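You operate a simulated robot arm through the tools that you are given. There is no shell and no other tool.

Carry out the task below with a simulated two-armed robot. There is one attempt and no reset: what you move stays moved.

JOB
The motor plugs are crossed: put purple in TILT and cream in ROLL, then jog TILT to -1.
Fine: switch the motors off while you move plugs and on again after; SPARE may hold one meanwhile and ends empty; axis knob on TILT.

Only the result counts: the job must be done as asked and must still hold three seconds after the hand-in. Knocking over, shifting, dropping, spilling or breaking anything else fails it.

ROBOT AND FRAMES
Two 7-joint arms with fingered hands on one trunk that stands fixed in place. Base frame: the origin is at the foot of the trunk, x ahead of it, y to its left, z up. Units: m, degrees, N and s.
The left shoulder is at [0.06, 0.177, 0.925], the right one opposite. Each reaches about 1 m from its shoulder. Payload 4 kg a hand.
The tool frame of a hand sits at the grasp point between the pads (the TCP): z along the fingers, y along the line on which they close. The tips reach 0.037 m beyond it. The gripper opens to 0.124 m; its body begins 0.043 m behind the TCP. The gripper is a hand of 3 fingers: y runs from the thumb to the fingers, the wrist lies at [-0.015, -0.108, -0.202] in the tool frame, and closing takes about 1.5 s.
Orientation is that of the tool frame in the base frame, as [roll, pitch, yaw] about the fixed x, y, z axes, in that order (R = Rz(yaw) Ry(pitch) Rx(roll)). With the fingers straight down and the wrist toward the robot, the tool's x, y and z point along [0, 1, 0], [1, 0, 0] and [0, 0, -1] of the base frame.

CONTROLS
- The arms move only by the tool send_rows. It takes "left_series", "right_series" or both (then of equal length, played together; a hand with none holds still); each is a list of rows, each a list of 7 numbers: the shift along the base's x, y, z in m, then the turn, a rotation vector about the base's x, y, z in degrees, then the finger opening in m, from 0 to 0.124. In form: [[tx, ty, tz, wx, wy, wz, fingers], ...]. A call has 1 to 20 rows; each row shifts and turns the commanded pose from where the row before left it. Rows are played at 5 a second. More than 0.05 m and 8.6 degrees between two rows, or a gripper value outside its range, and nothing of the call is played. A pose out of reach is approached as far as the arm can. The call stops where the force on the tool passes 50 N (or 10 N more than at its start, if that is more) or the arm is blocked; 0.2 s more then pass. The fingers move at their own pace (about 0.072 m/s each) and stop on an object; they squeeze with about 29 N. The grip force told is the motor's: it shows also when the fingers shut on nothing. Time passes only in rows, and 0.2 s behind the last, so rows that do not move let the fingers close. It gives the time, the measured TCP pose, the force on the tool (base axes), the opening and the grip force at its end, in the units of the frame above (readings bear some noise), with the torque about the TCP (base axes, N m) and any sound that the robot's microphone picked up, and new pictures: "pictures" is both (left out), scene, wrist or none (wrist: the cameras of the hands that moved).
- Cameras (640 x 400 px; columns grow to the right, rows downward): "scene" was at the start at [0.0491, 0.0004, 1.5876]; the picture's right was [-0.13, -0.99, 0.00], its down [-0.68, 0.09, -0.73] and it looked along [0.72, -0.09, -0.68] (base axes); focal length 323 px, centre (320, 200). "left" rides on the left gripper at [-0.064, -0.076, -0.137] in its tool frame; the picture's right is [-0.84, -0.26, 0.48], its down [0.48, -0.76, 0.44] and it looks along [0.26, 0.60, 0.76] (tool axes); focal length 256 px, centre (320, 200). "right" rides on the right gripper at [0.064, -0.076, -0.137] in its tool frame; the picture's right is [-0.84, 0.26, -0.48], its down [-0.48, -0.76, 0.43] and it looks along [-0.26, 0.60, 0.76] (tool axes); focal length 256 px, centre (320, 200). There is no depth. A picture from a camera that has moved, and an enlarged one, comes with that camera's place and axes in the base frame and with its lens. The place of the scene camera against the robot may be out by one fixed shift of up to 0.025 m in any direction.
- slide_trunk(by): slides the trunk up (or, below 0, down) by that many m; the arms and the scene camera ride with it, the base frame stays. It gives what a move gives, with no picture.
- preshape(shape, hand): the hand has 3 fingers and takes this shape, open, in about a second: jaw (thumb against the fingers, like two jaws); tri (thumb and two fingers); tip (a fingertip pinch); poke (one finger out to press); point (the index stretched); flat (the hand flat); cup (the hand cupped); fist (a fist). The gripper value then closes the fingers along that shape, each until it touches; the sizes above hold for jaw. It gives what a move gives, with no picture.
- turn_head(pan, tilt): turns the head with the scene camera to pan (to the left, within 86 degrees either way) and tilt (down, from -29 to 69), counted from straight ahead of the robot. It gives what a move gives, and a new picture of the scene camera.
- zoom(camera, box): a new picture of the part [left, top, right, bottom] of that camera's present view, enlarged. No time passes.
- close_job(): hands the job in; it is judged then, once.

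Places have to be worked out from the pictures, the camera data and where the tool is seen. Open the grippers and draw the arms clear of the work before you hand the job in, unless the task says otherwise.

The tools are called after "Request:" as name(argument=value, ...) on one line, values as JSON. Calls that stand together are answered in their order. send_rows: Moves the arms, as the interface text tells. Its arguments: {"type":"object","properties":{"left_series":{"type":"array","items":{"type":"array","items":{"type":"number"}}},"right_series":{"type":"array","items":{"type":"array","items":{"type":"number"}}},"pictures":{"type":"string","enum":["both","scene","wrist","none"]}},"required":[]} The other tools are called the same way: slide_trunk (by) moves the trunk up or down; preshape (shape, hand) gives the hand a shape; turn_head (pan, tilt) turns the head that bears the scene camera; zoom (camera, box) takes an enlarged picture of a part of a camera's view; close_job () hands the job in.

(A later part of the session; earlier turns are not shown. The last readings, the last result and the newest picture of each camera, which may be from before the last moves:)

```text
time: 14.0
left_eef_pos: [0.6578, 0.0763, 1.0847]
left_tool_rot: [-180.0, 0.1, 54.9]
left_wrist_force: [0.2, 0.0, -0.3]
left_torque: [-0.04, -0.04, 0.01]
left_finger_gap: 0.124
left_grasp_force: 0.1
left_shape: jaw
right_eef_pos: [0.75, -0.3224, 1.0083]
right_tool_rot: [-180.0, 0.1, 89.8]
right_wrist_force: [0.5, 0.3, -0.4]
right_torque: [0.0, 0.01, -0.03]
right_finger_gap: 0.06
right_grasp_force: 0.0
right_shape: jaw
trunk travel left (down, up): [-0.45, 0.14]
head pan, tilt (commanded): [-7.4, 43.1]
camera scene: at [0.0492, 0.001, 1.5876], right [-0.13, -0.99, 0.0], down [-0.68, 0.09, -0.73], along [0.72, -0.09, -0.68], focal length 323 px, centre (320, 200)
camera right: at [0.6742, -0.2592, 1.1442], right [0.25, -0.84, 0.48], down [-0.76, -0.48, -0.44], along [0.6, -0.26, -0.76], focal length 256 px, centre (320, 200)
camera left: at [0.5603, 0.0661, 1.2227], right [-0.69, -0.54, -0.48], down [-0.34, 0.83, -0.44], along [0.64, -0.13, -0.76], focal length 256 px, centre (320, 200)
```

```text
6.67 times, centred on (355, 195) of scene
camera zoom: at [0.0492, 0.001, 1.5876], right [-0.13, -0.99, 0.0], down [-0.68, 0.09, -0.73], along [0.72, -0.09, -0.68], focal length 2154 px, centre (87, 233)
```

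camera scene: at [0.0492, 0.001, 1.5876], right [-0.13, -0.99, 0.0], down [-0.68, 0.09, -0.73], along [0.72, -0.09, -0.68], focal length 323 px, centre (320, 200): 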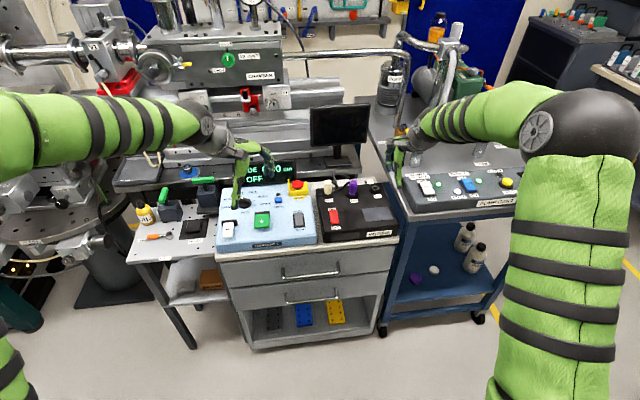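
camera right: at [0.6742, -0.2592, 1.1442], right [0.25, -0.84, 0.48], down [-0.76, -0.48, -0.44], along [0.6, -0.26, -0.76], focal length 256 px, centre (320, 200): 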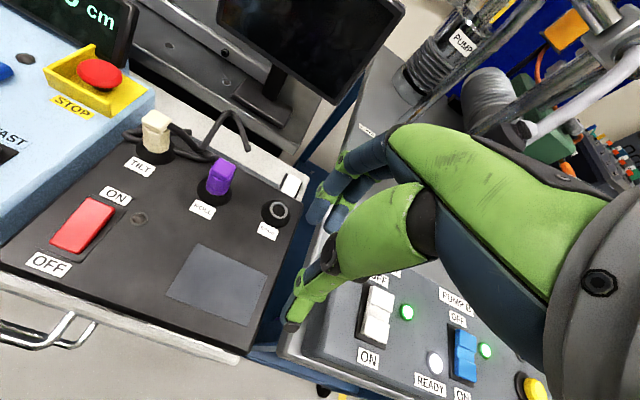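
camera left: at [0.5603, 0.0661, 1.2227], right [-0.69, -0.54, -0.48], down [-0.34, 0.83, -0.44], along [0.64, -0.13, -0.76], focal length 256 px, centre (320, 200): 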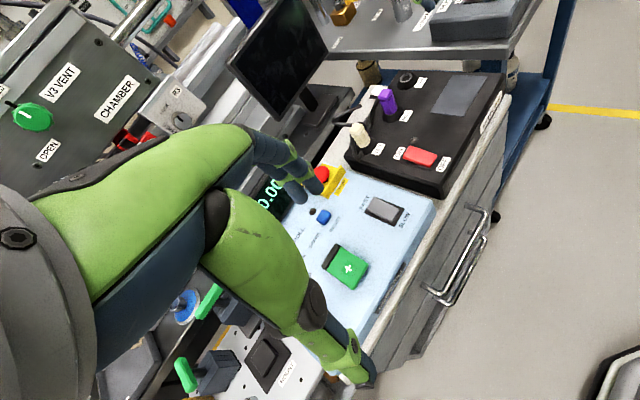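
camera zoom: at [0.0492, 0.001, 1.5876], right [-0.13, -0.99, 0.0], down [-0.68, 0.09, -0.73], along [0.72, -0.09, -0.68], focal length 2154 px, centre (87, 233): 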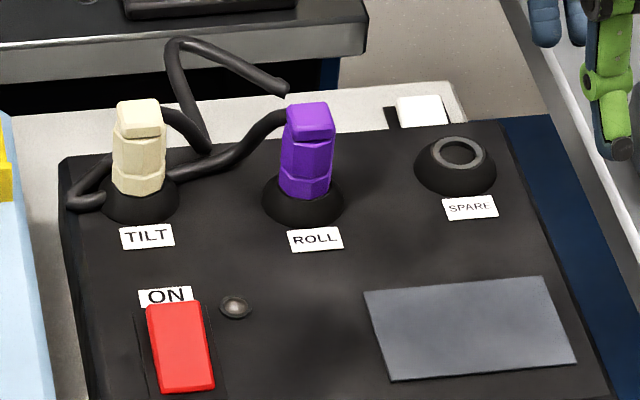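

The cables leave each plug at the back of its top block: cream's toward back-right, purple's toward back-left. I'll zoom tighter to confirm this and measure the plug width.

Request:
zoom(camera="left", box=[350, 110, 394, 150])

Request:
zoom(camera="left", box=[366, 76, 410, 116])

Request:
zoom(camera="right", box=[130, 95, 190, 155])

Request:
zoom(camera="right", box=[190, 145, 300, 245])

```text
10.00 times, centred on (372, 130) of left
camera zoom: at [0.5603, 0.0661, 1.2227], right [-0.69, -0.54, -0.48], down [-0.34, 0.83, -0.44], along [0.64, -0.13, -0.76], focal length 2560 px, centre (-200, 900)
```

zoom: 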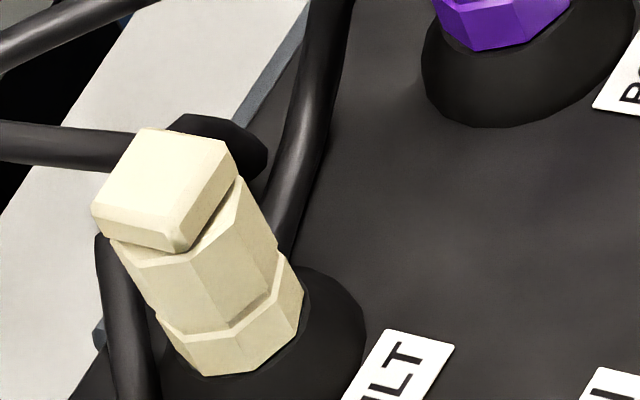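

```text
10.00 times, centred on (388, 96) of left
camera zoom: at [0.5603, 0.0661, 1.2227], right [-0.69, -0.54, -0.48], down [-0.34, 0.83, -0.44], along [0.64, -0.13, -0.76], focal length 2560 px, centre (-360, 1240)
```

zoom: 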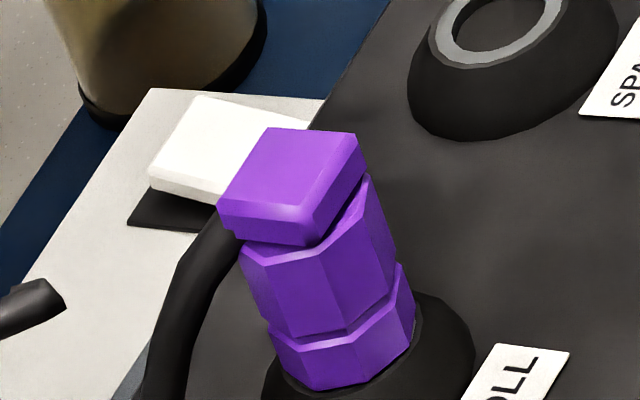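

```text
6.67 times, centred on (160, 125) of right
camera zoom: at [0.6742, -0.2592, 1.1442], right [0.25, -0.84, 0.48], down [-0.76, -0.48, -0.44], along [0.6, -0.26, -0.76], focal length 1707 px, centre (1387, 700)
```

zoom: 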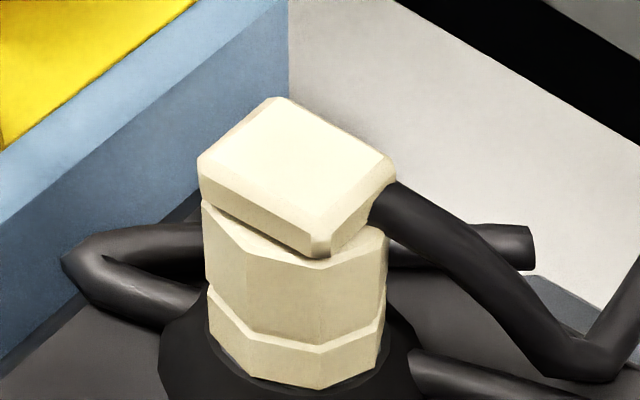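

```text
4.00 times, centred on (245, 195) of right
camera zoom: at [0.6742, -0.2592, 1.1442], right [0.25, -0.84, 0.48], down [-0.76, -0.48, -0.44], along [0.6, -0.26, -0.76], focal length 1024 px, centre (620, 220)
```

zoom: 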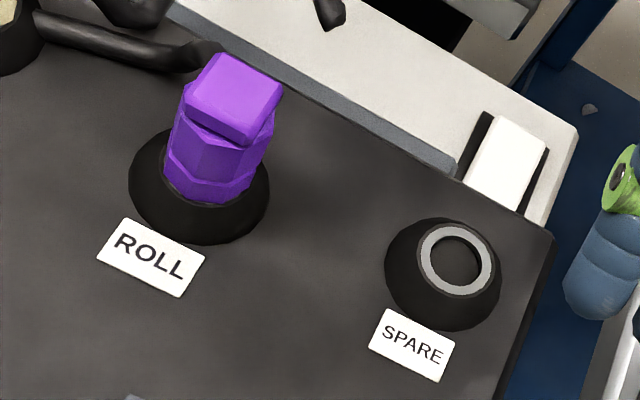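

The plug bodies are about 0.03 m across, and averaging both views the sockets sit near TILT (0.858, -0.144), ROLL (0.844, -0.225), SPARE (0.857, -0.307). I'll bring the right hand above cream with a 35° yaw so neither thumb nor fingers land on its cable.

Request:
send_rows(right_series=[[0.0216, 0.0356, 0, 0, 0, 7, 0.06], [0.0216, 0.0356, 0, 0, 0, 7, 0.06], [0.0216, 0.0356, 0, 0, 0, 7, 0.06], [0.0216, 0.0356, 0, 0, 0, 7, 0.06], [0.0216, 0.0356, 0, 0, 0, 7, 0.06], [0, 0, -0.03, 0, 0, 0, 0.06], [0, 0, 0, 0, 0, 0, 0.06]], pictures="both")

Request:
zoom(camera="left", box=[310, 50, 430, 170])

Request:
zoom(camera="right", box=[180, 130, 400, 330])

Request:
zoom(camera="scene", box=[300, 140, 400, 230])

```text
time: 15.6
left_eef_pos: [0.6573, 0.0746, 1.0865]
left_tool_rot: [180.0, -0.1, 55.0]
left_wrist_force: [-0.3, -0.3, -0.7]
left_torque: [0.02, -0.02, 0.0]
left_finger_gap: 0.1237
left_grasp_force: 0.0
left_shape: jaw
right_eef_pos: [0.8572, -0.1437, 0.9786]
right_tool_rot: [179.9, -0.1, 124.9]
right_wrist_force: [0.3, 0.2, 0.5]
right_torque: [0.02, 0.04, 0.0]
right_finger_gap: 0.0601
right_grasp_force: 0.0
right_shape: jaw
trunk travel left (down, up): [-0.45, 0.14]
head pan, tilt (commanded): [-7.4, 43.1]
camera scene: at [0.0492, 0.0005, 1.5876], right [-0.13, -0.99, 0.0], down [-0.68, 0.09, -0.73], along [0.72, -0.09, -0.68], focal length 323 px, centre (320, 200)
camera right: at [0.7579, -0.1353, 1.1144], right [0.69, -0.54, 0.48], down [-0.34, -0.83, -0.43], along [0.64, 0.13, -0.76], focal length 256 px, centre (320, 200)
```

scene: 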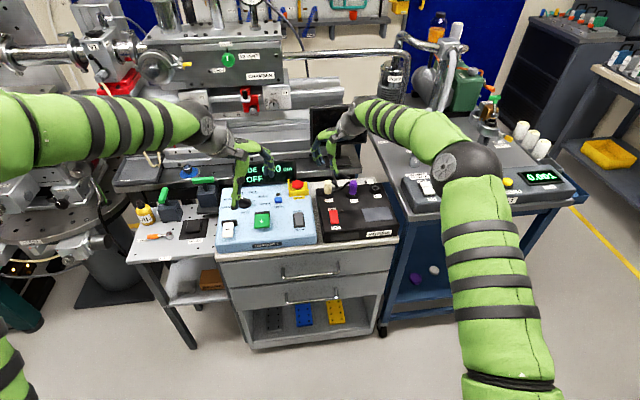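
right: 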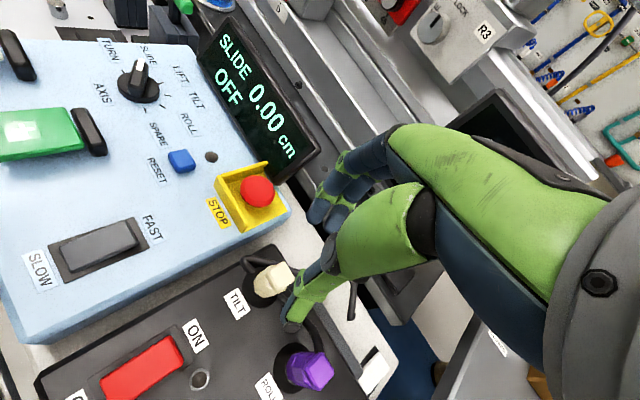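

```text
3.33 times, centred on (370, 110) of left
camera zoom: at [0.5602, 0.0658, 1.2228], right [-0.69, -0.54, -0.48], down [-0.34, 0.83, -0.44], along [0.64, -0.13, -0.76], focal length 853 px, centre (153, 500)
```

zoom: 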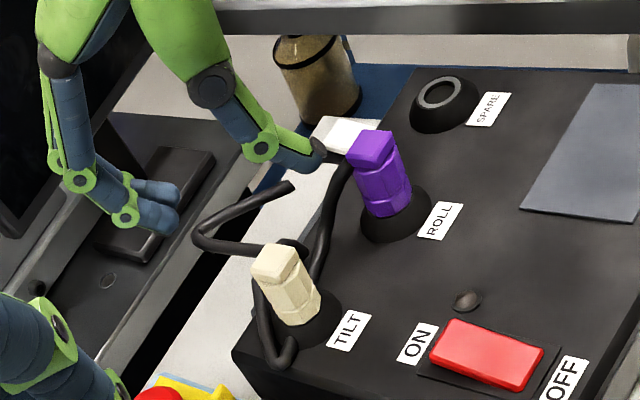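

```text
2.00 times, centred on (290, 230) of right
camera zoom: at [0.7579, -0.1353, 1.1144], right [0.69, -0.54, 0.48], down [-0.34, -0.83, -0.43], along [0.64, 0.13, -0.76], focal length 512 px, centre (380, 140)
```

zoom: 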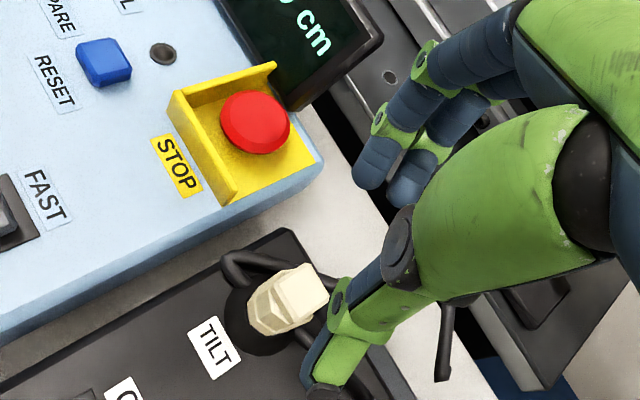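

```text
4.44 times, centred on (350, 185) of scene
camera zoom: at [0.0492, 0.0005, 1.5876], right [-0.13, -0.99, 0.0], down [-0.68, 0.09, -0.73], along [0.72, -0.09, -0.68], focal length 1436 px, centre (187, 267)
```

zoom: 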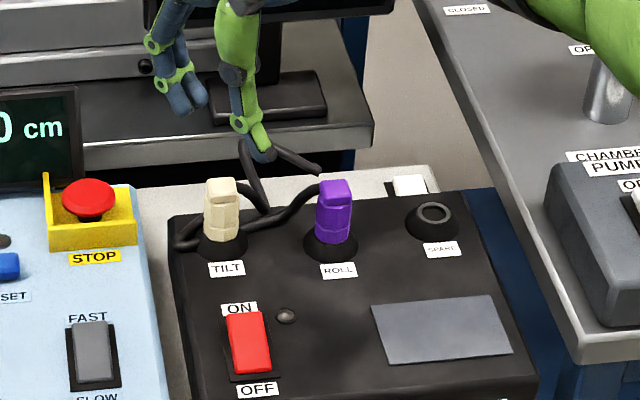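

Both cameras agree: cream's top is at about (0.860, -0.143), right under the grasp centre. I'll descend to just straddle the plug and check clearances before going fully down.

Request:
send_rows(right_series=[[0.001, 0.002, -0.025, 0, 0, 0, 0.06], [0, 0, -0.025, 0, 0, 0, 0.06], [0, 0, -0.02, 0, 0, 0, 0.06], [0, 0, -0.01, 0, 0, 0, 0.06], [0, 0, 0, 0, 0, 0, 0.06]], pictures="none")

Request:
zoom(camera="left", box=[310, 70, 410, 160])

Request:
zoom(camera="right", box=[200, 130, 400, 330])

Request:
zoom(camera="scene", box=[300, 140, 400, 230])

```text
time: 16.8
left_eef_pos: [0.6586, 0.0742, 1.086]
left_tool_rot: [179.9, 0.0, 55.0]
left_wrist_force: [0.8, -0.4, -0.1]
left_torque: [0.0, 0.0, 0.01]
left_finger_gap: 0.1237
left_grasp_force: 0.1
left_shape: jaw
right_eef_pos: [0.8596, -0.1437, 0.8974]
right_tool_rot: [-179.9, 0.0, 125.0]
right_wrist_force: [0.6, -0.2, -0.8]
right_torque: [0.0, 0.02, 0.02]
right_finger_gap: 0.06
right_grasp_force: 0.0
right_shape: jaw
trunk travel left (down, up): [-0.45, 0.14]
head pan, tilt (commanded): [-7.4, 43.1]
```

```text
4.44 times, centred on (360, 115) of left
camera zoom: at [0.5603, 0.0656, 1.2228], right [-0.69, -0.54, -0.48], down [-0.34, 0.83, -0.44], along [0.64, -0.13, -0.76], focal length 1138 px, centre (142, 578)
```

zoom: 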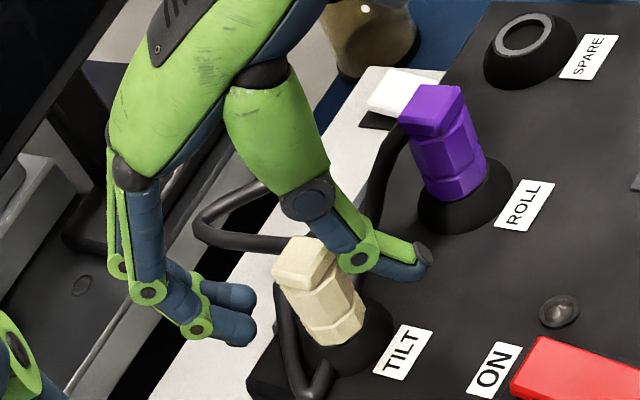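

```text
2.00 times, centred on (300, 230) of right
camera zoom: at [0.7604, -0.1355, 1.0335], right [0.69, -0.54, 0.48], down [-0.35, -0.83, -0.43], along [0.64, 0.13, -0.76], focal length 512 px, centre (360, 140)
```

zoom: 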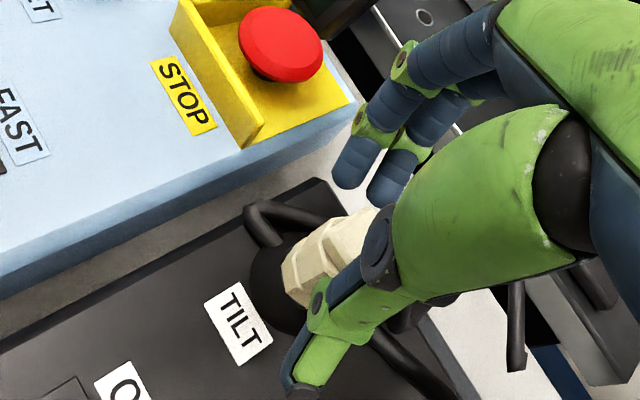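

```text
4.44 times, centred on (350, 185) of scene
camera zoom: at [0.0493, 0.0004, 1.5876], right [-0.13, -0.99, 0.0], down [-0.68, 0.09, -0.73], along [0.72, -0.09, -0.68], focal length 1436 px, centre (187, 267)
```

zoom: 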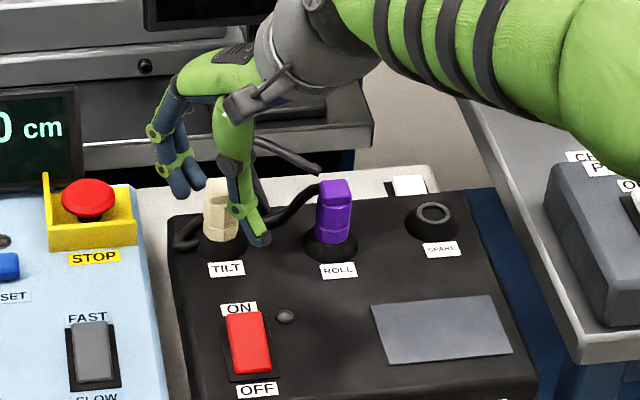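

The fingers straddle cream cleanly, away from STOP and the cables. I'll lower 8 mm more and close on the plug body.

Request:
send_rows(right_series=[[0, 0, -0.008, 0, 0, 0, 0.06], [0, 0, 0, 0, 0, 0, 0.04], [0, 0, 0, 0, 0, 0, 0.02], [0, 0, 0, 0, 0, 0, 0.0], [0, 0, 0, 0, 0, 0, 0.0], [0, 0, 0, 0, 0, 0, 0.0], [0, 0, 0, 0, 0, 0, 0.0]], pictures="none")

Request:
zoom(camera="left", box=[310, 70, 410, 160])

Request:
zoom(camera="right", box=[200, 130, 400, 330])

Request:
zoom(camera="scene", box=[300, 140, 400, 230])

```text
time: 18.4
left_eef_pos: [0.6578, 0.0745, 1.0859]
left_tool_rot: [-180.0, -0.1, 54.9]
left_wrist_force: [-0.1, -0.5, -0.3]
left_torque: [-0.01, 0.0, 0.03]
left_finger_gap: 0.1239
left_grasp_force: 0.0
left_shape: jaw
right_eef_pos: [0.8599, -0.1429, 0.8912]
right_tool_rot: [-180.0, 0.1, 125.1]
right_wrist_force: [2.6, -0.5, 8.3]
right_torque: [0.13, -0.28, 0.04]
right_finger_gap: 0.0218
right_grasp_force: 29.4
right_shape: jaw
trunk travel left (down, up): [-0.45, 0.14]
head pan, tilt (commanded): [-7.4, 43.1]
```

```text
4.44 times, centred on (360, 115) of left
camera zoom: at [0.5598, 0.0657, 1.2231], right [-0.69, -0.54, -0.48], down [-0.34, 0.83, -0.44], along [0.64, -0.13, -0.76], focal length 1138 px, centre (142, 578)
```

zoom: 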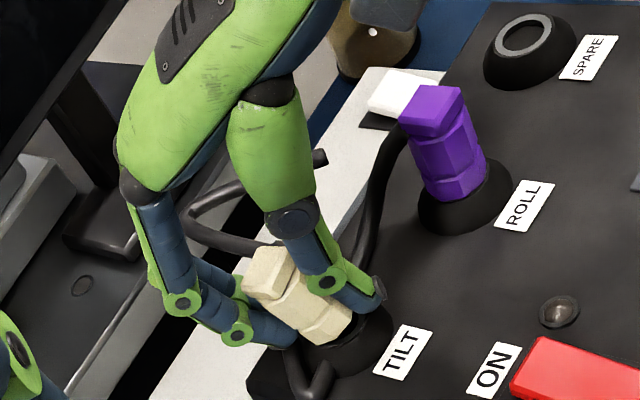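

```text
2.00 times, centred on (300, 230) of right
camera zoom: at [0.7601, -0.1347, 1.0271], right [0.69, -0.54, 0.48], down [-0.34, -0.83, -0.44], along [0.64, 0.13, -0.76], focal length 512 px, centre (360, 140)
```

zoom: 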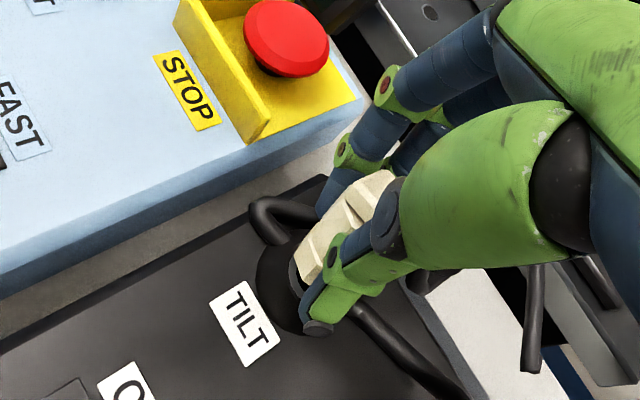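

```text
4.44 times, centred on (350, 185) of scene
camera zoom: at [0.0487, 0.0005, 1.5877], right [-0.13, -0.99, 0.0], down [-0.68, 0.09, -0.73], along [0.72, -0.09, -0.68], focal length 1436 px, centre (187, 267)
```

zoom: 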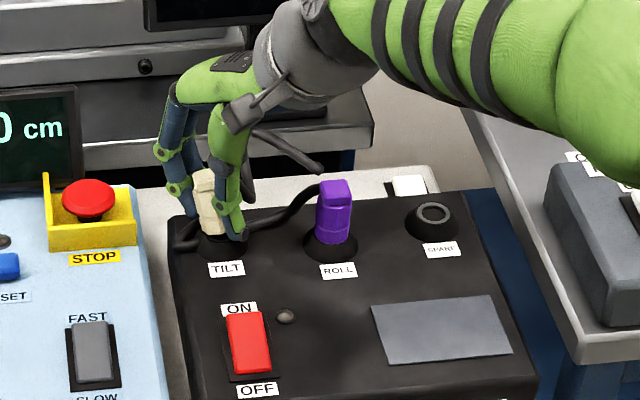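

Grip is firm (29 N, gap 0.022), but cream looks leaned toward the fingers. I'll inspect closely before pulling.

Request:
zoom(camera="left", box=[345, 110, 405, 160])

Request:
zoom(camera="right", box=[250, 180, 350, 260])

Request:
zoom(camera="scene", box=[325, 165, 375, 205])

```text
8.00 times, centred on (375, 135) of left
camera zoom: at [0.5598, 0.0657, 1.2231], right [-0.69, -0.54, -0.48], down [-0.34, 0.83, -0.44], along [0.64, -0.13, -0.76], focal length 2048 px, centre (-120, 720)
```

zoom: 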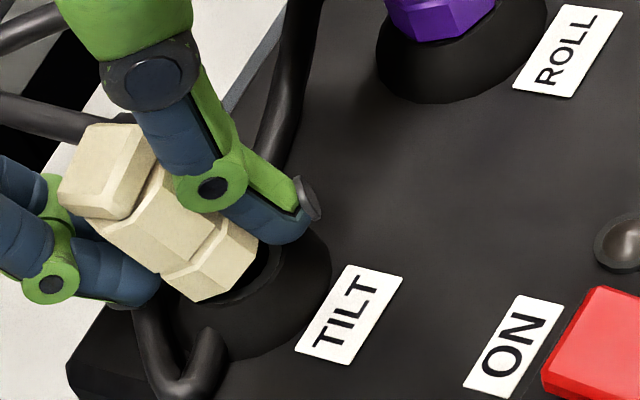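

```text
5.00 times, centred on (300, 220) of right
camera zoom: at [0.7601, -0.1347, 1.0271], right [0.69, -0.54, 0.48], down [-0.34, -0.83, -0.44], along [0.64, 0.13, -0.76], focal length 1280 px, centre (420, 100)
```

zoom: 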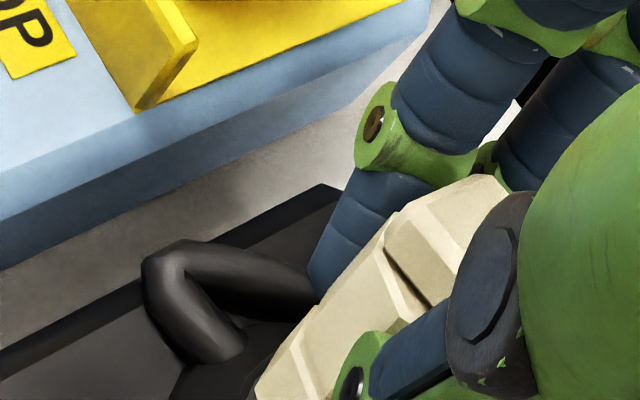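

```text
10.00 times, centred on (350, 185) of scene
camera zoom: at [0.0487, 0.0005, 1.5877], right [-0.13, -0.99, 0.0], down [-0.68, 0.09, -0.73], along [0.72, -0.09, -0.68], focal length 3231 px, centre (20, 350)
```

zoom: 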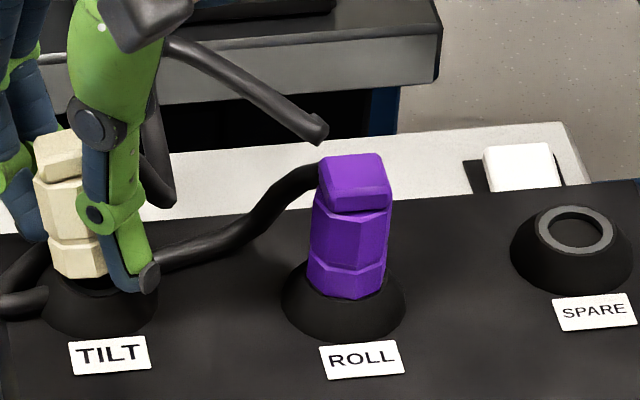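

The plug tilted toward the fingers during closing, and the tips seem to have pressed the boot (+8 N). I'll open again and see how the plug settles, then regrip a little higher and better centred.

Request:
send_rows(right_series=[[0, 0, 0, 0, 0, 0, 0.03], [0, 0, 0, 0, 0, 0, 0.04], [0, 0, 0, 0, 0, 0, 0.06], [0, 0, 0, 0, 0, 0, 0.06], [0, 0, 0, 0, 0, 0, 0.06]], pictures="none")

Request:
zoom(camera="left", box=[345, 110, 405, 160])

Request:
zoom(camera="right", box=[250, 180, 350, 260])

Request:
zoom(camera="scene", box=[325, 165, 375, 205])

```text
time: 19.6
left_eef_pos: [0.6571, 0.0743, 1.0851]
left_tool_rot: [-180.0, 0.0, 54.9]
left_wrist_force: [0.2, -0.3, 0.5]
left_torque: [-0.01, -0.04, 0.01]
left_finger_gap: 0.1236
left_grasp_force: 0.1
left_shape: jaw
right_eef_pos: [0.8594, -0.1435, 0.8903]
right_tool_rot: [-180.0, 0.0, 125.0]
right_wrist_force: [-0.1, -0.1, 0.8]
right_torque: [0.02, 0.0, 0.02]
right_finger_gap: 0.0598
right_grasp_force: 0.1
right_shape: jaw
trunk travel left (down, up): [-0.45, 0.14]
head pan, tilt (commanded): [-7.4, 43.1]
```

```text
8.00 times, centred on (375, 135) of left
camera zoom: at [0.5603, 0.0656, 1.2228], right [-0.69, -0.54, -0.48], down [-0.34, 0.83, -0.44], along [0.64, -0.13, -0.76], focal length 2048 px, centre (-120, 720)
```

zoom: 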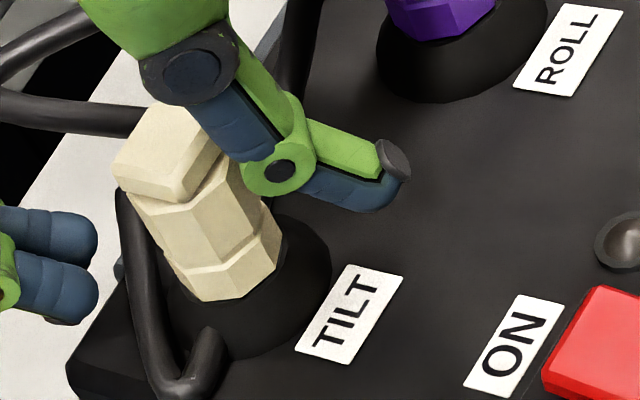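

```text
5.00 times, centred on (300, 220) of right
camera zoom: at [0.7603, -0.1348, 1.026], right [0.69, -0.54, 0.48], down [-0.35, -0.83, -0.43], along [0.64, 0.13, -0.76], focal length 1280 px, centre (420, 100)
```

zoom: 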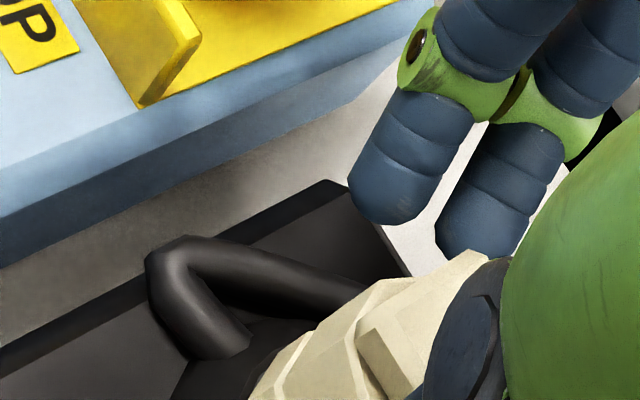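

```text
10.00 times, centred on (350, 185) of scene
camera zoom: at [0.0493, 0.0004, 1.5876], right [-0.13, -0.99, 0.0], down [-0.68, 0.09, -0.73], along [0.72, -0.09, -0.68], focal length 3231 px, centre (20, 350)
```

zoom: 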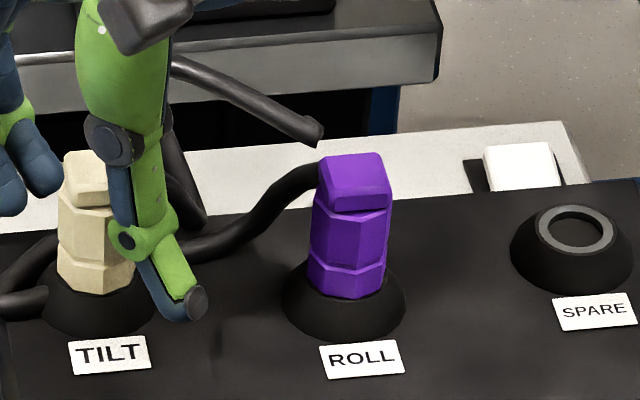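

Good: the plug settled back upright in its socket, so nothing is lost. The thumb touches first, so I'll shift the grasp 6 mm toward the thumb side, 4 mm higher, and close again.

Request:
send_rows(right_series=[[-0.0055, -0.0038, 0.005, 0, 0, 0, 0.06], [0, 0, 0, 0, 0, 0, 0.045], [0, 0, 0, 0, 0, 0, 0.035], [0, 0, 0, 0, 0, 0, 0.028], [0, 0, 0, 0, 0, 0, 0.0], [0, 0, 0, 0, 0, 0, 0.0], [0, 0, 0, 0, 0, 0, 0.0], [0, 0, 0, 0, 0, 0, 0.0]], pictures="none")

Request:
zoom(camera="left", box=[345, 110, 405, 160])

Request:
zoom(camera="scene", box=[325, 165, 375, 205])

```text
time: 21.4
left_eef_pos: [0.6589, 0.0752, 1.086]
left_tool_rot: [-180.0, 0.1, 55.0]
left_wrist_force: [0.8, -0.6, -0.3]
left_torque: [-0.01, 0.03, 0.01]
left_finger_gap: 0.1238
left_grasp_force: 0.2
left_shape: jaw
right_eef_pos: [0.8543, -0.147, 0.8968]
right_tool_rot: [179.9, 0.1, 125.0]
right_wrist_force: [7.8, 3.6, 10.5]
right_torque: [0.39, -0.58, -0.03]
right_finger_gap: 0.0203
right_grasp_force: 28.9
right_shape: jaw
trunk travel left (down, up): [-0.45, 0.14]
head pan, tilt (commanded): [-7.4, 43.1]
```

```text
8.00 times, centred on (375, 135) of left
camera zoom: at [0.56, 0.066, 1.223], right [-0.69, -0.54, -0.48], down [-0.34, 0.83, -0.44], along [0.64, -0.13, -0.76], focal length 2048 px, centre (-120, 720)
```

zoom: 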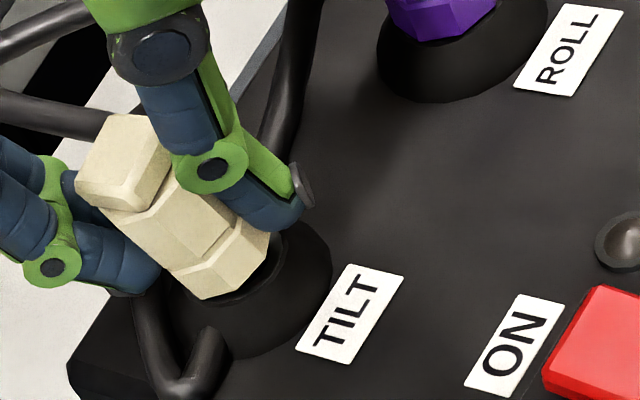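

```text
10.00 times, centred on (350, 185) of scene
camera zoom: at [0.0489, 0.0009, 1.5877], right [-0.13, -0.99, 0.0], down [-0.68, 0.09, -0.73], along [0.72, -0.09, -0.68], focal length 3231 px, centre (20, 350)
```

zoom: 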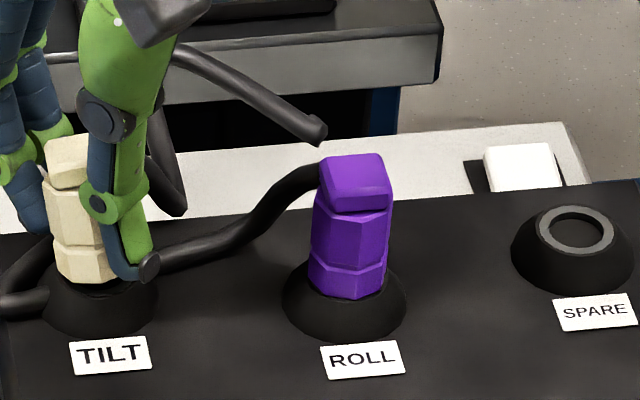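

Better centred, but thumb and fingertips press at different heights and lever the plug. I'll release, back straight up and look at the tip and tri shapes for a more balanced pinch.

Request:
send_rows(right_series=[[0, 0, 0, 0, 0, 0, 0.03], [0, 0, 0, 0, 0, 0, 0.045], [0.002, 0.0015, 0, 0, 0, 0, 0.06], [0, 0, 0, 0, 0, 0, 0.06], [0, 0, 0.03, 0, 0, 0, 0.06], [0, 0, 0.04, 0, 0, 0, 0.06], [0, 0, 0.04, 0, 0, 0, 0.06]], pictures="none")

Request:
preshape(hand="right", shape="tip")

Request:
zoom(camera="left", box=[310, 40, 410, 150])

Request:
zoom(camera="right", box=[200, 100, 480, 380])

Request:
zoom(camera="scene", box=[310, 130, 390, 200])

```text
time: 23.0
left_eef_pos: [0.6589, 0.0744, 1.0869]
left_tool_rot: [180.0, 0.0, 55.0]
left_wrist_force: [0.5, -0.7, -0.3]
left_torque: [0.0, -0.02, 0.03]
left_finger_gap: 0.1238
left_grasp_force: 0.1
left_shape: jaw
right_eef_pos: [0.8566, -0.1448, 1.006]
right_tool_rot: [180.0, 0.0, 124.9]
right_wrist_force: [0.2, 0.7, 0.6]
right_torque: [0.0, 0.05, -0.03]
right_finger_gap: 0.0597
right_grasp_force: 0.1
right_shape: jaw
trunk travel left (down, up): [-0.45, 0.14]
head pan, tilt (commanded): [-7.4, 43.1]
```

```text
time: 23.9
left_eef_pos: [0.658, 0.0743, 1.0849]
left_tool_rot: [179.9, 0.1, 54.9]
left_wrist_force: [-0.5, 0.2, 0.6]
left_torque: [0.0, 0.03, 0.01]
left_finger_gap: 0.1236
left_grasp_force: 0.1
left_shape: jaw
right_eef_pos: [0.8568, -0.1444, 1.0045]
right_tool_rot: [180.0, 0.0, 125.0]
right_wrist_force: [-0.2, 0.5, 0.0]
right_torque: [-0.01, 0.01, 0.0]
right_finger_gap: 0.1238
right_grasp_force: 0.0
right_shape: tip
trunk travel left (down, up): [-0.45, 0.14]
head pan, tilt (commanded): [-7.4, 43.1]
```

```text
3.64 times, centred on (360, 95) of left
camera zoom: at [0.5603, 0.0656, 1.2228], right [-0.69, -0.54, -0.48], down [-0.34, 0.83, -0.44], along [0.64, -0.13, -0.76], focal length 931 px, centre (174, 582)
```

zoom: 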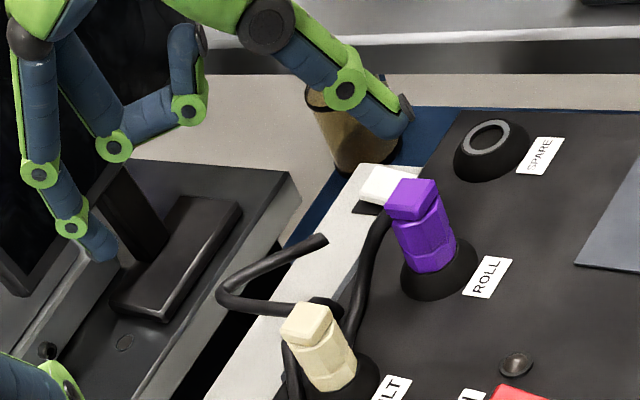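

```text
1.43 times, centred on (340, 240) of right
camera zoom: at [0.7577, -0.1367, 1.1415], right [0.69, -0.54, 0.48], down [-0.35, -0.83, -0.43], along [0.64, 0.13, -0.76], focal length 366 px, centre (291, 143)
```

zoom: 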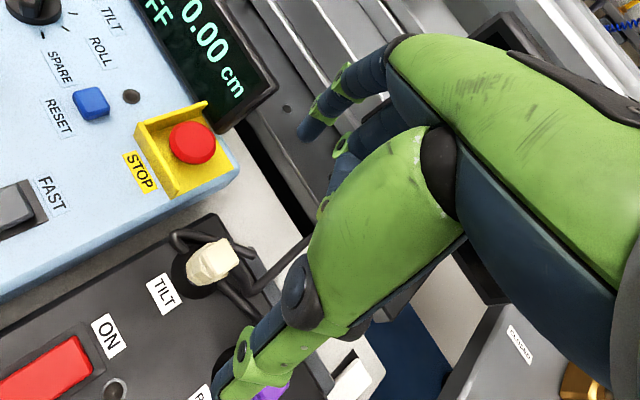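

```text
5.71 times, centred on (350, 165) of scene
camera zoom: at [0.0493, 0.0004, 1.5876], right [-0.13, -0.99, 0.0], down [-0.68, 0.09, -0.73], along [0.72, -0.09, -0.68], focal length 1846 px, centre (149, 400)
```

zoom: 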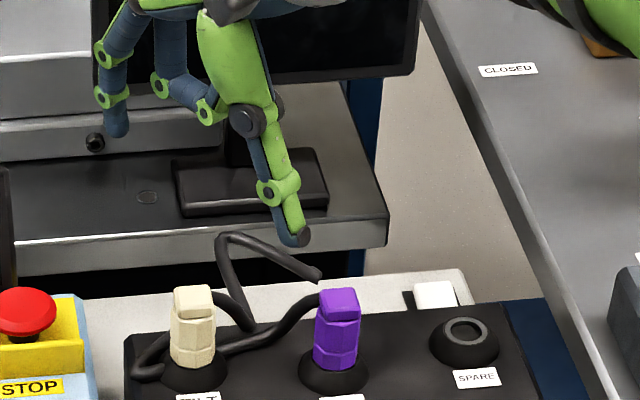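

Tip uses index and thumb with the other finger folded. I'll close it to about the plug width in the air to see how the tips meet.

Request:
send_rows(right_series=[[0, 0, 0, 0, 0, 0, 0.03], [0, 0, 0, 0, 0, 0, 0.03], [0, 0, 0, 0, 0, 0, 0.03], [0, 0, 0, 0, 0, 0, 0.03], [0, 0, 0, 0, 0, 0, 0.03]], pictures="none")

Request:
zoom(camera="left", box=[310, 40, 410, 150])

Request:
zoom(camera="right", box=[200, 100, 480, 380])

Request:
zoom(camera="scene", box=[310, 130, 390, 200])

```text
time: 25.1
left_eef_pos: [0.6574, 0.0744, 1.0859]
left_tool_rot: [-180.0, 0.0, 54.9]
left_wrist_force: [-0.3, 0.9, -0.5]
left_torque: [0.0, -0.04, -0.04]
left_finger_gap: 0.124
left_grasp_force: 0.1
left_shape: jaw
right_eef_pos: [0.8568, -0.1451, 1.0053]
right_tool_rot: [-180.0, -0.1, 125.0]
right_wrist_force: [-0.7, -0.5, 0.0]
right_torque: [0.0, 0.01, -0.01]
right_finger_gap: 0.0323
right_grasp_force: 0.0
right_shape: tip
trunk travel left (down, up): [-0.45, 0.14]
head pan, tilt (commanded): [-7.4, 43.1]
```

```text
3.64 times, centred on (360, 95) of left
camera zoom: at [0.5603, 0.0656, 1.2228], right [-0.69, -0.54, -0.48], down [-0.34, 0.83, -0.44], along [0.64, -0.13, -0.76], focal length 931 px, centre (174, 582)
```

zoom: 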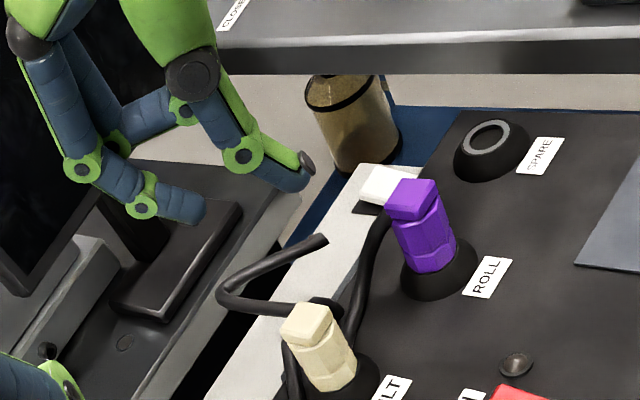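

```text
1.43 times, centred on (340, 240) of right
camera zoom: at [0.7577, -0.1367, 1.1418], right [0.69, -0.54, 0.48], down [-0.35, -0.83, -0.43], along [0.64, 0.13, -0.76], focal length 366 px, centre (291, 143)
```

zoom: 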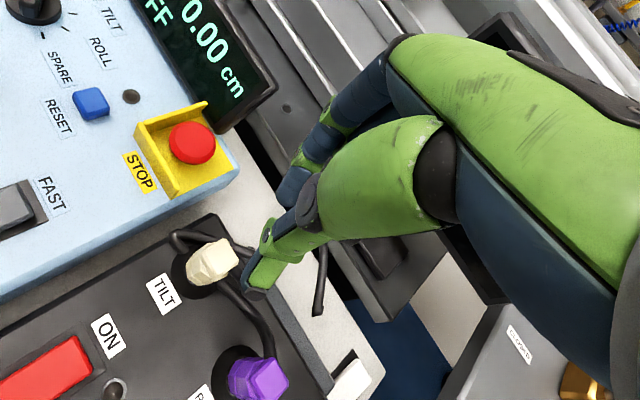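

```text
5.71 times, centred on (350, 165) of scene
camera zoom: at [0.0493, 0.0004, 1.5876], right [-0.13, -0.99, 0.0], down [-0.68, 0.09, -0.73], along [0.72, -0.09, -0.68], focal length 1846 px, centre (149, 400)
```

zoom: 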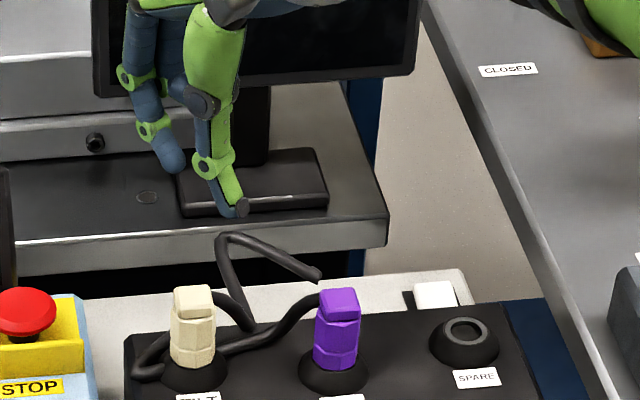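

The pads at narrow opening are slanted about 35–40° to the tool axis (fingertips inward, thumb outward), which is what levered the plug. I'll go back to jaw and pitch the hand ~35° so the closing pads stand vertical, then check in the air.

Request:
preshape(hand="right", shape="jaw")

Request:
send_rows(right_series=[[-0.006, -0.004, 0, 4.01, -5.74, 0, 0.035], [-0.006, -0.004, 0, 4.01, -5.74, 0, 0.035], [-0.006, -0.004, 0, 4.01, -5.74, 0, 0.035], [-0.006, -0.004, 0, 4.01, -5.74, 0, 0.035], [-0.006, -0.004, 0, 4.01, -5.74, 0, 0.035], [0, 0, 0, 0, 0, 0, 0.035], [0, 0, 0, 0, 0, 0, 0.035]], pictures="both")

Request:
zoom(camera="left", box=[310, 40, 410, 150])

Request:
zoom(camera="scene", box=[310, 130, 390, 200])

```text
time: 26.0
left_eef_pos: [0.6592, 0.0749, 1.0855]
left_tool_rot: [180.0, 0.1, 54.9]
left_wrist_force: [-0.3, -0.2, 0.5]
left_torque: [0.0, -0.01, -0.01]
left_finger_gap: 0.1241
left_grasp_force: 0.1
left_shape: jaw
right_eef_pos: [0.8569, -0.1447, 1.0048]
right_tool_rot: [180.0, -0.1, 125.0]
right_wrist_force: [1.3, 0.7, -0.4]
right_torque: [-0.02, 0.01, 0.03]
right_finger_gap: 0.1232
right_grasp_force: 0.0
right_shape: jaw
trunk travel left (down, up): [-0.45, 0.14]
head pan, tilt (commanded): [-7.4, 43.1]
```

```text
time: 27.6
left_eef_pos: [0.659, 0.074, 1.0853]
left_tool_rot: [180.0, 0.0, 54.9]
left_wrist_force: [0.8, 0.5, 0.6]
left_torque: [-0.01, -0.01, 0.03]
left_finger_gap: 0.1237
left_grasp_force: 0.0
left_shape: jaw
right_eef_pos: [0.8261, -0.1673, 1.0062]
right_tool_rot: [144.9, 0.1, 124.9]
right_wrist_force: [-0.3, -0.9, -0.2]
right_torque: [-0.02, 0.0, 0.02]
right_finger_gap: 0.0353
right_grasp_force: 0.0
right_shape: jaw
trunk travel left (down, up): [-0.45, 0.14]
head pan, tilt (commanded): [-7.4, 43.1]
camera scene: at [0.0492, 0.0003, 1.5876], right [-0.13, -0.99, 0.0], down [-0.68, 0.09, -0.73], along [0.72, -0.09, -0.68], focal length 323 px, centre (320, 200)
camera right: at [0.6746, -0.1955, 1.0737], right [0.42, -0.72, 0.54], down [-0.03, -0.61, -0.79], along [0.91, 0.32, -0.28], focal length 256 px, centre (320, 200)
```

scene: 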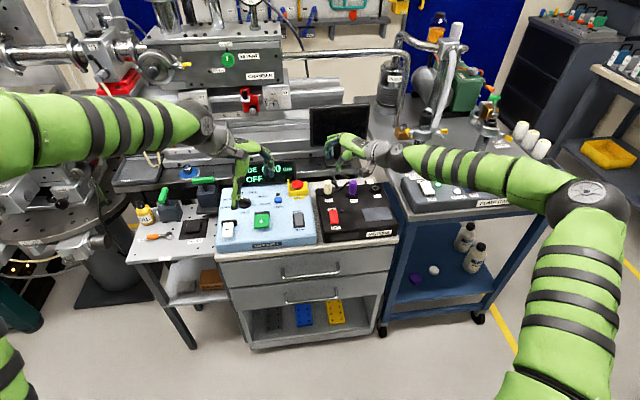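
right: 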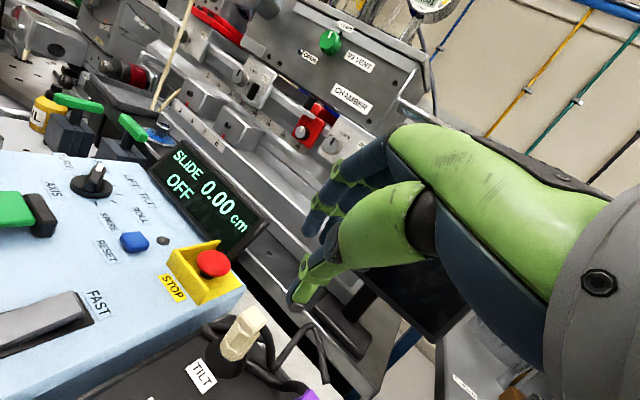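

```text
3.64 times, centred on (360, 95) of left
camera zoom: at [0.5602, 0.0654, 1.2228], right [-0.69, -0.54, -0.48], down [-0.34, 0.83, -0.44], along [0.64, -0.13, -0.76], focal length 931 px, centre (174, 582)
```

zoom: 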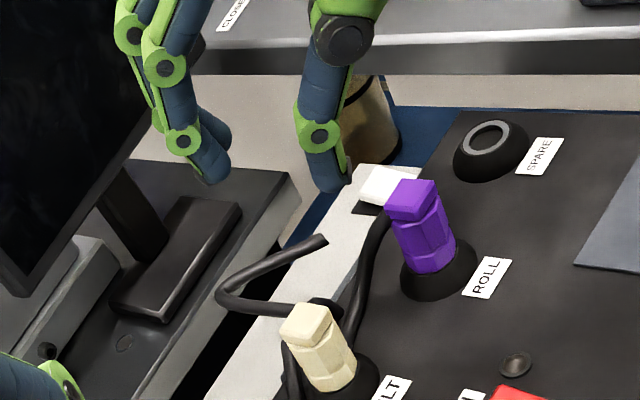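

```text
5.71 times, centred on (350, 165) of scene
camera zoom: at [0.0492, 0.0003, 1.5876], right [-0.13, -0.99, 0.0], down [-0.68, 0.09, -0.73], along [0.72, -0.09, -0.68], focal length 1846 px, centre (149, 400)
```

zoom: 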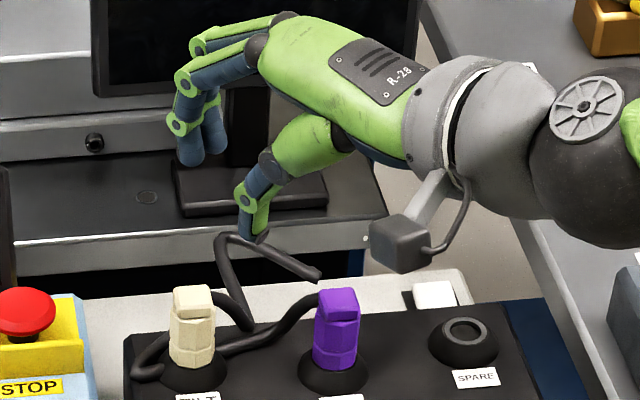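

Tilting helped, but at 35° the thumb tip sits ~3 cm below the fingertips. A 25° pitch with the thumb tip near z 0.85 should make both contacts meet at the upper body; I'll set that pose above cream with a 0.06 opening.

Request:
send_rows(right_series=[[0.008, 0.0065, -0.01, -2.87, 4.1, 0, 0.06], [0.0085, 0.0064, -0.02, -2.87, 4.1, 0, 0.06], [0, 0, -0.03, 0, 0, 0, 0.06], [0, 0, 0, 0, 0, 0, 0.06]], pictures="none")

Request:
zoom(camera="left", box=[320, 60, 410, 160])

Request:
zoom(camera="scene", box=[310, 140, 390, 210])

Request:
zoom(camera="right", box=[150, 150, 430, 400])

```text
time: 28.6
left_eef_pos: [0.6577, 0.0746, 1.0853]
left_tool_rot: [-180.0, 0.0, 55.1]
left_wrist_force: [-0.1, -0.7, 0.4]
left_torque: [0.04, 0.02, 0.01]
left_finger_gap: 0.1239
left_grasp_force: 0.1
left_shape: jaw
right_eef_pos: [0.8424, -0.1532, 0.9477]
right_tool_rot: [155.0, 0.0, 125.0]
right_wrist_force: [0.8, -0.1, 0.8]
right_torque: [-0.01, 0.0, -0.03]
right_finger_gap: 0.0599
right_grasp_force: 0.1
right_shape: jaw
trunk travel left (down, up): [-0.45, 0.14]
head pan, tilt (commanded): [-7.4, 43.1]
```

```text
4.00 times, centred on (365, 110) of left
camera zoom: at [0.5602, 0.0658, 1.2228], right [-0.69, -0.54, -0.48], down [-0.34, 0.83, -0.44], along [0.64, -0.13, -0.76], focal length 1024 px, centre (140, 560)
```

zoom: 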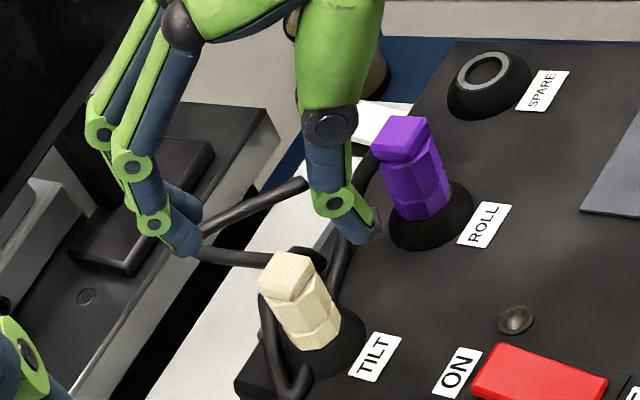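

```text
5.71 times, centred on (350, 175) of scene
camera zoom: at [0.0492, 0.0005, 1.5876], right [-0.13, -0.99, 0.0], down [-0.68, 0.09, -0.73], along [0.72, -0.09, -0.68], focal length 1846 px, centre (149, 343)
```

zoom: 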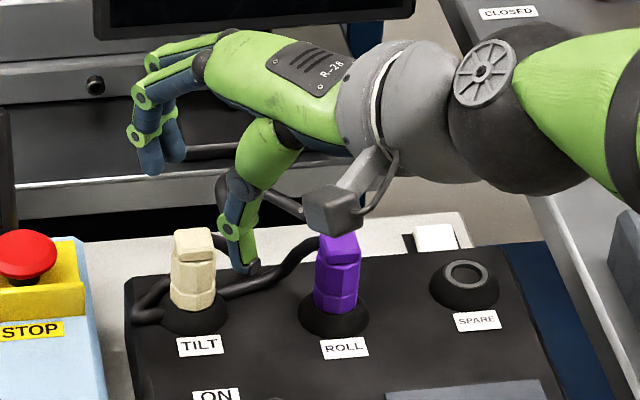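

```text
1.60 times, centred on (290, 275) of right
camera zoom: at [0.702, -0.174, 1.0374], right [0.5, -0.67, 0.55], down [-0.14, -0.69, -0.71], along [0.85, 0.29, -0.44], focal length 410 px, centre (368, 80)
```

zoom: 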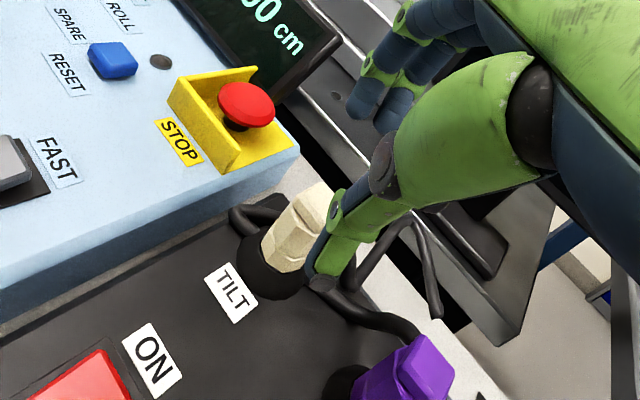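

The plug lies midway between the thumb and fingers along the descent line. I'll lower to about TCP z 0.905 and recheck.

Request:
send_rows(right_series=[[0, 0, -0.02, 0, 0, 0, 0.06], [0, 0, -0.015, 0, 0, 0, 0.06], [0, 0, -0.008, 0, 0, 0, 0.06], [0, 0, 0, 0, 0, 0, 0.05], [0, 0, 0, 0, 0, 0, 0.05]], pictures="none")

Request:
zoom(camera="left", box=[340, 95, 410, 160])

Request:
zoom(camera="scene", box=[320, 155, 380, 210])

Request:
zoom(camera="right", box=[200, 150, 400, 350])

```text
time: 29.8
left_eef_pos: [0.6581, 0.0742, 1.0856]
left_tool_rot: [-180.0, -0.1, 55.0]
left_wrist_force: [0.4, 1.5, 0.0]
left_torque: [0.02, -0.03, -0.03]
left_finger_gap: 0.1238
left_grasp_force: 0.0
left_shape: jaw
right_eef_pos: [0.8437, -0.1531, 0.9019]
right_tool_rot: [155.0, 0.0, 125.0]
right_wrist_force: [1.0, 0.1, -0.4]
right_torque: [0.0, 0.05, 0.0]
right_finger_gap: 0.0505
right_grasp_force: 0.0
right_shape: jaw
trunk travel left (down, up): [-0.45, 0.14]
head pan, tilt (commanded): [-7.4, 43.1]
```

```text
6.15 times, centred on (375, 128) of left
camera zoom: at [0.5603, 0.0656, 1.2228], right [-0.69, -0.54, -0.48], down [-0.34, 0.83, -0.44], along [0.64, -0.13, -0.76], focal length 1575 px, centre (-18, 646)
```

zoom: 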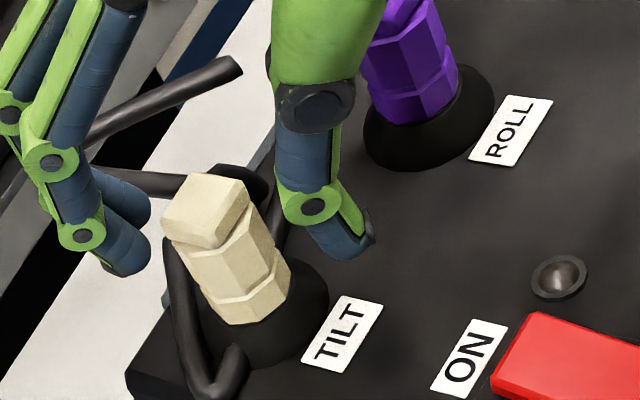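

```text
7.27 times, centred on (350, 182) of scene
camera zoom: at [0.0493, 0.0004, 1.5876], right [-0.13, -0.99, 0.0], down [-0.68, 0.09, -0.73], along [0.72, -0.09, -0.68], focal length 2350 px, centre (102, 327)
```

zoom: 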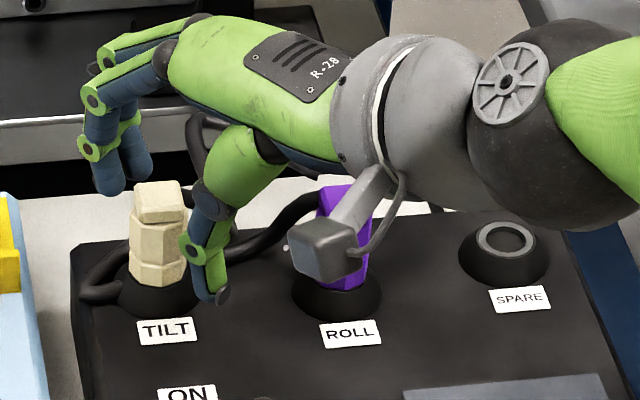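

```text
2.00 times, centred on (300, 250) of right
camera zoom: at [0.7037, -0.1734, 0.9935], right [0.5, -0.67, 0.55], down [-0.14, -0.69, -0.71], along [0.85, 0.29, -0.44], focal length 512 px, centre (360, 100)
```

zoom: 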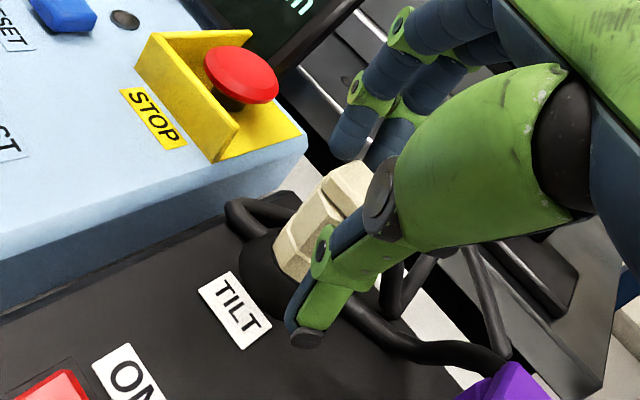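

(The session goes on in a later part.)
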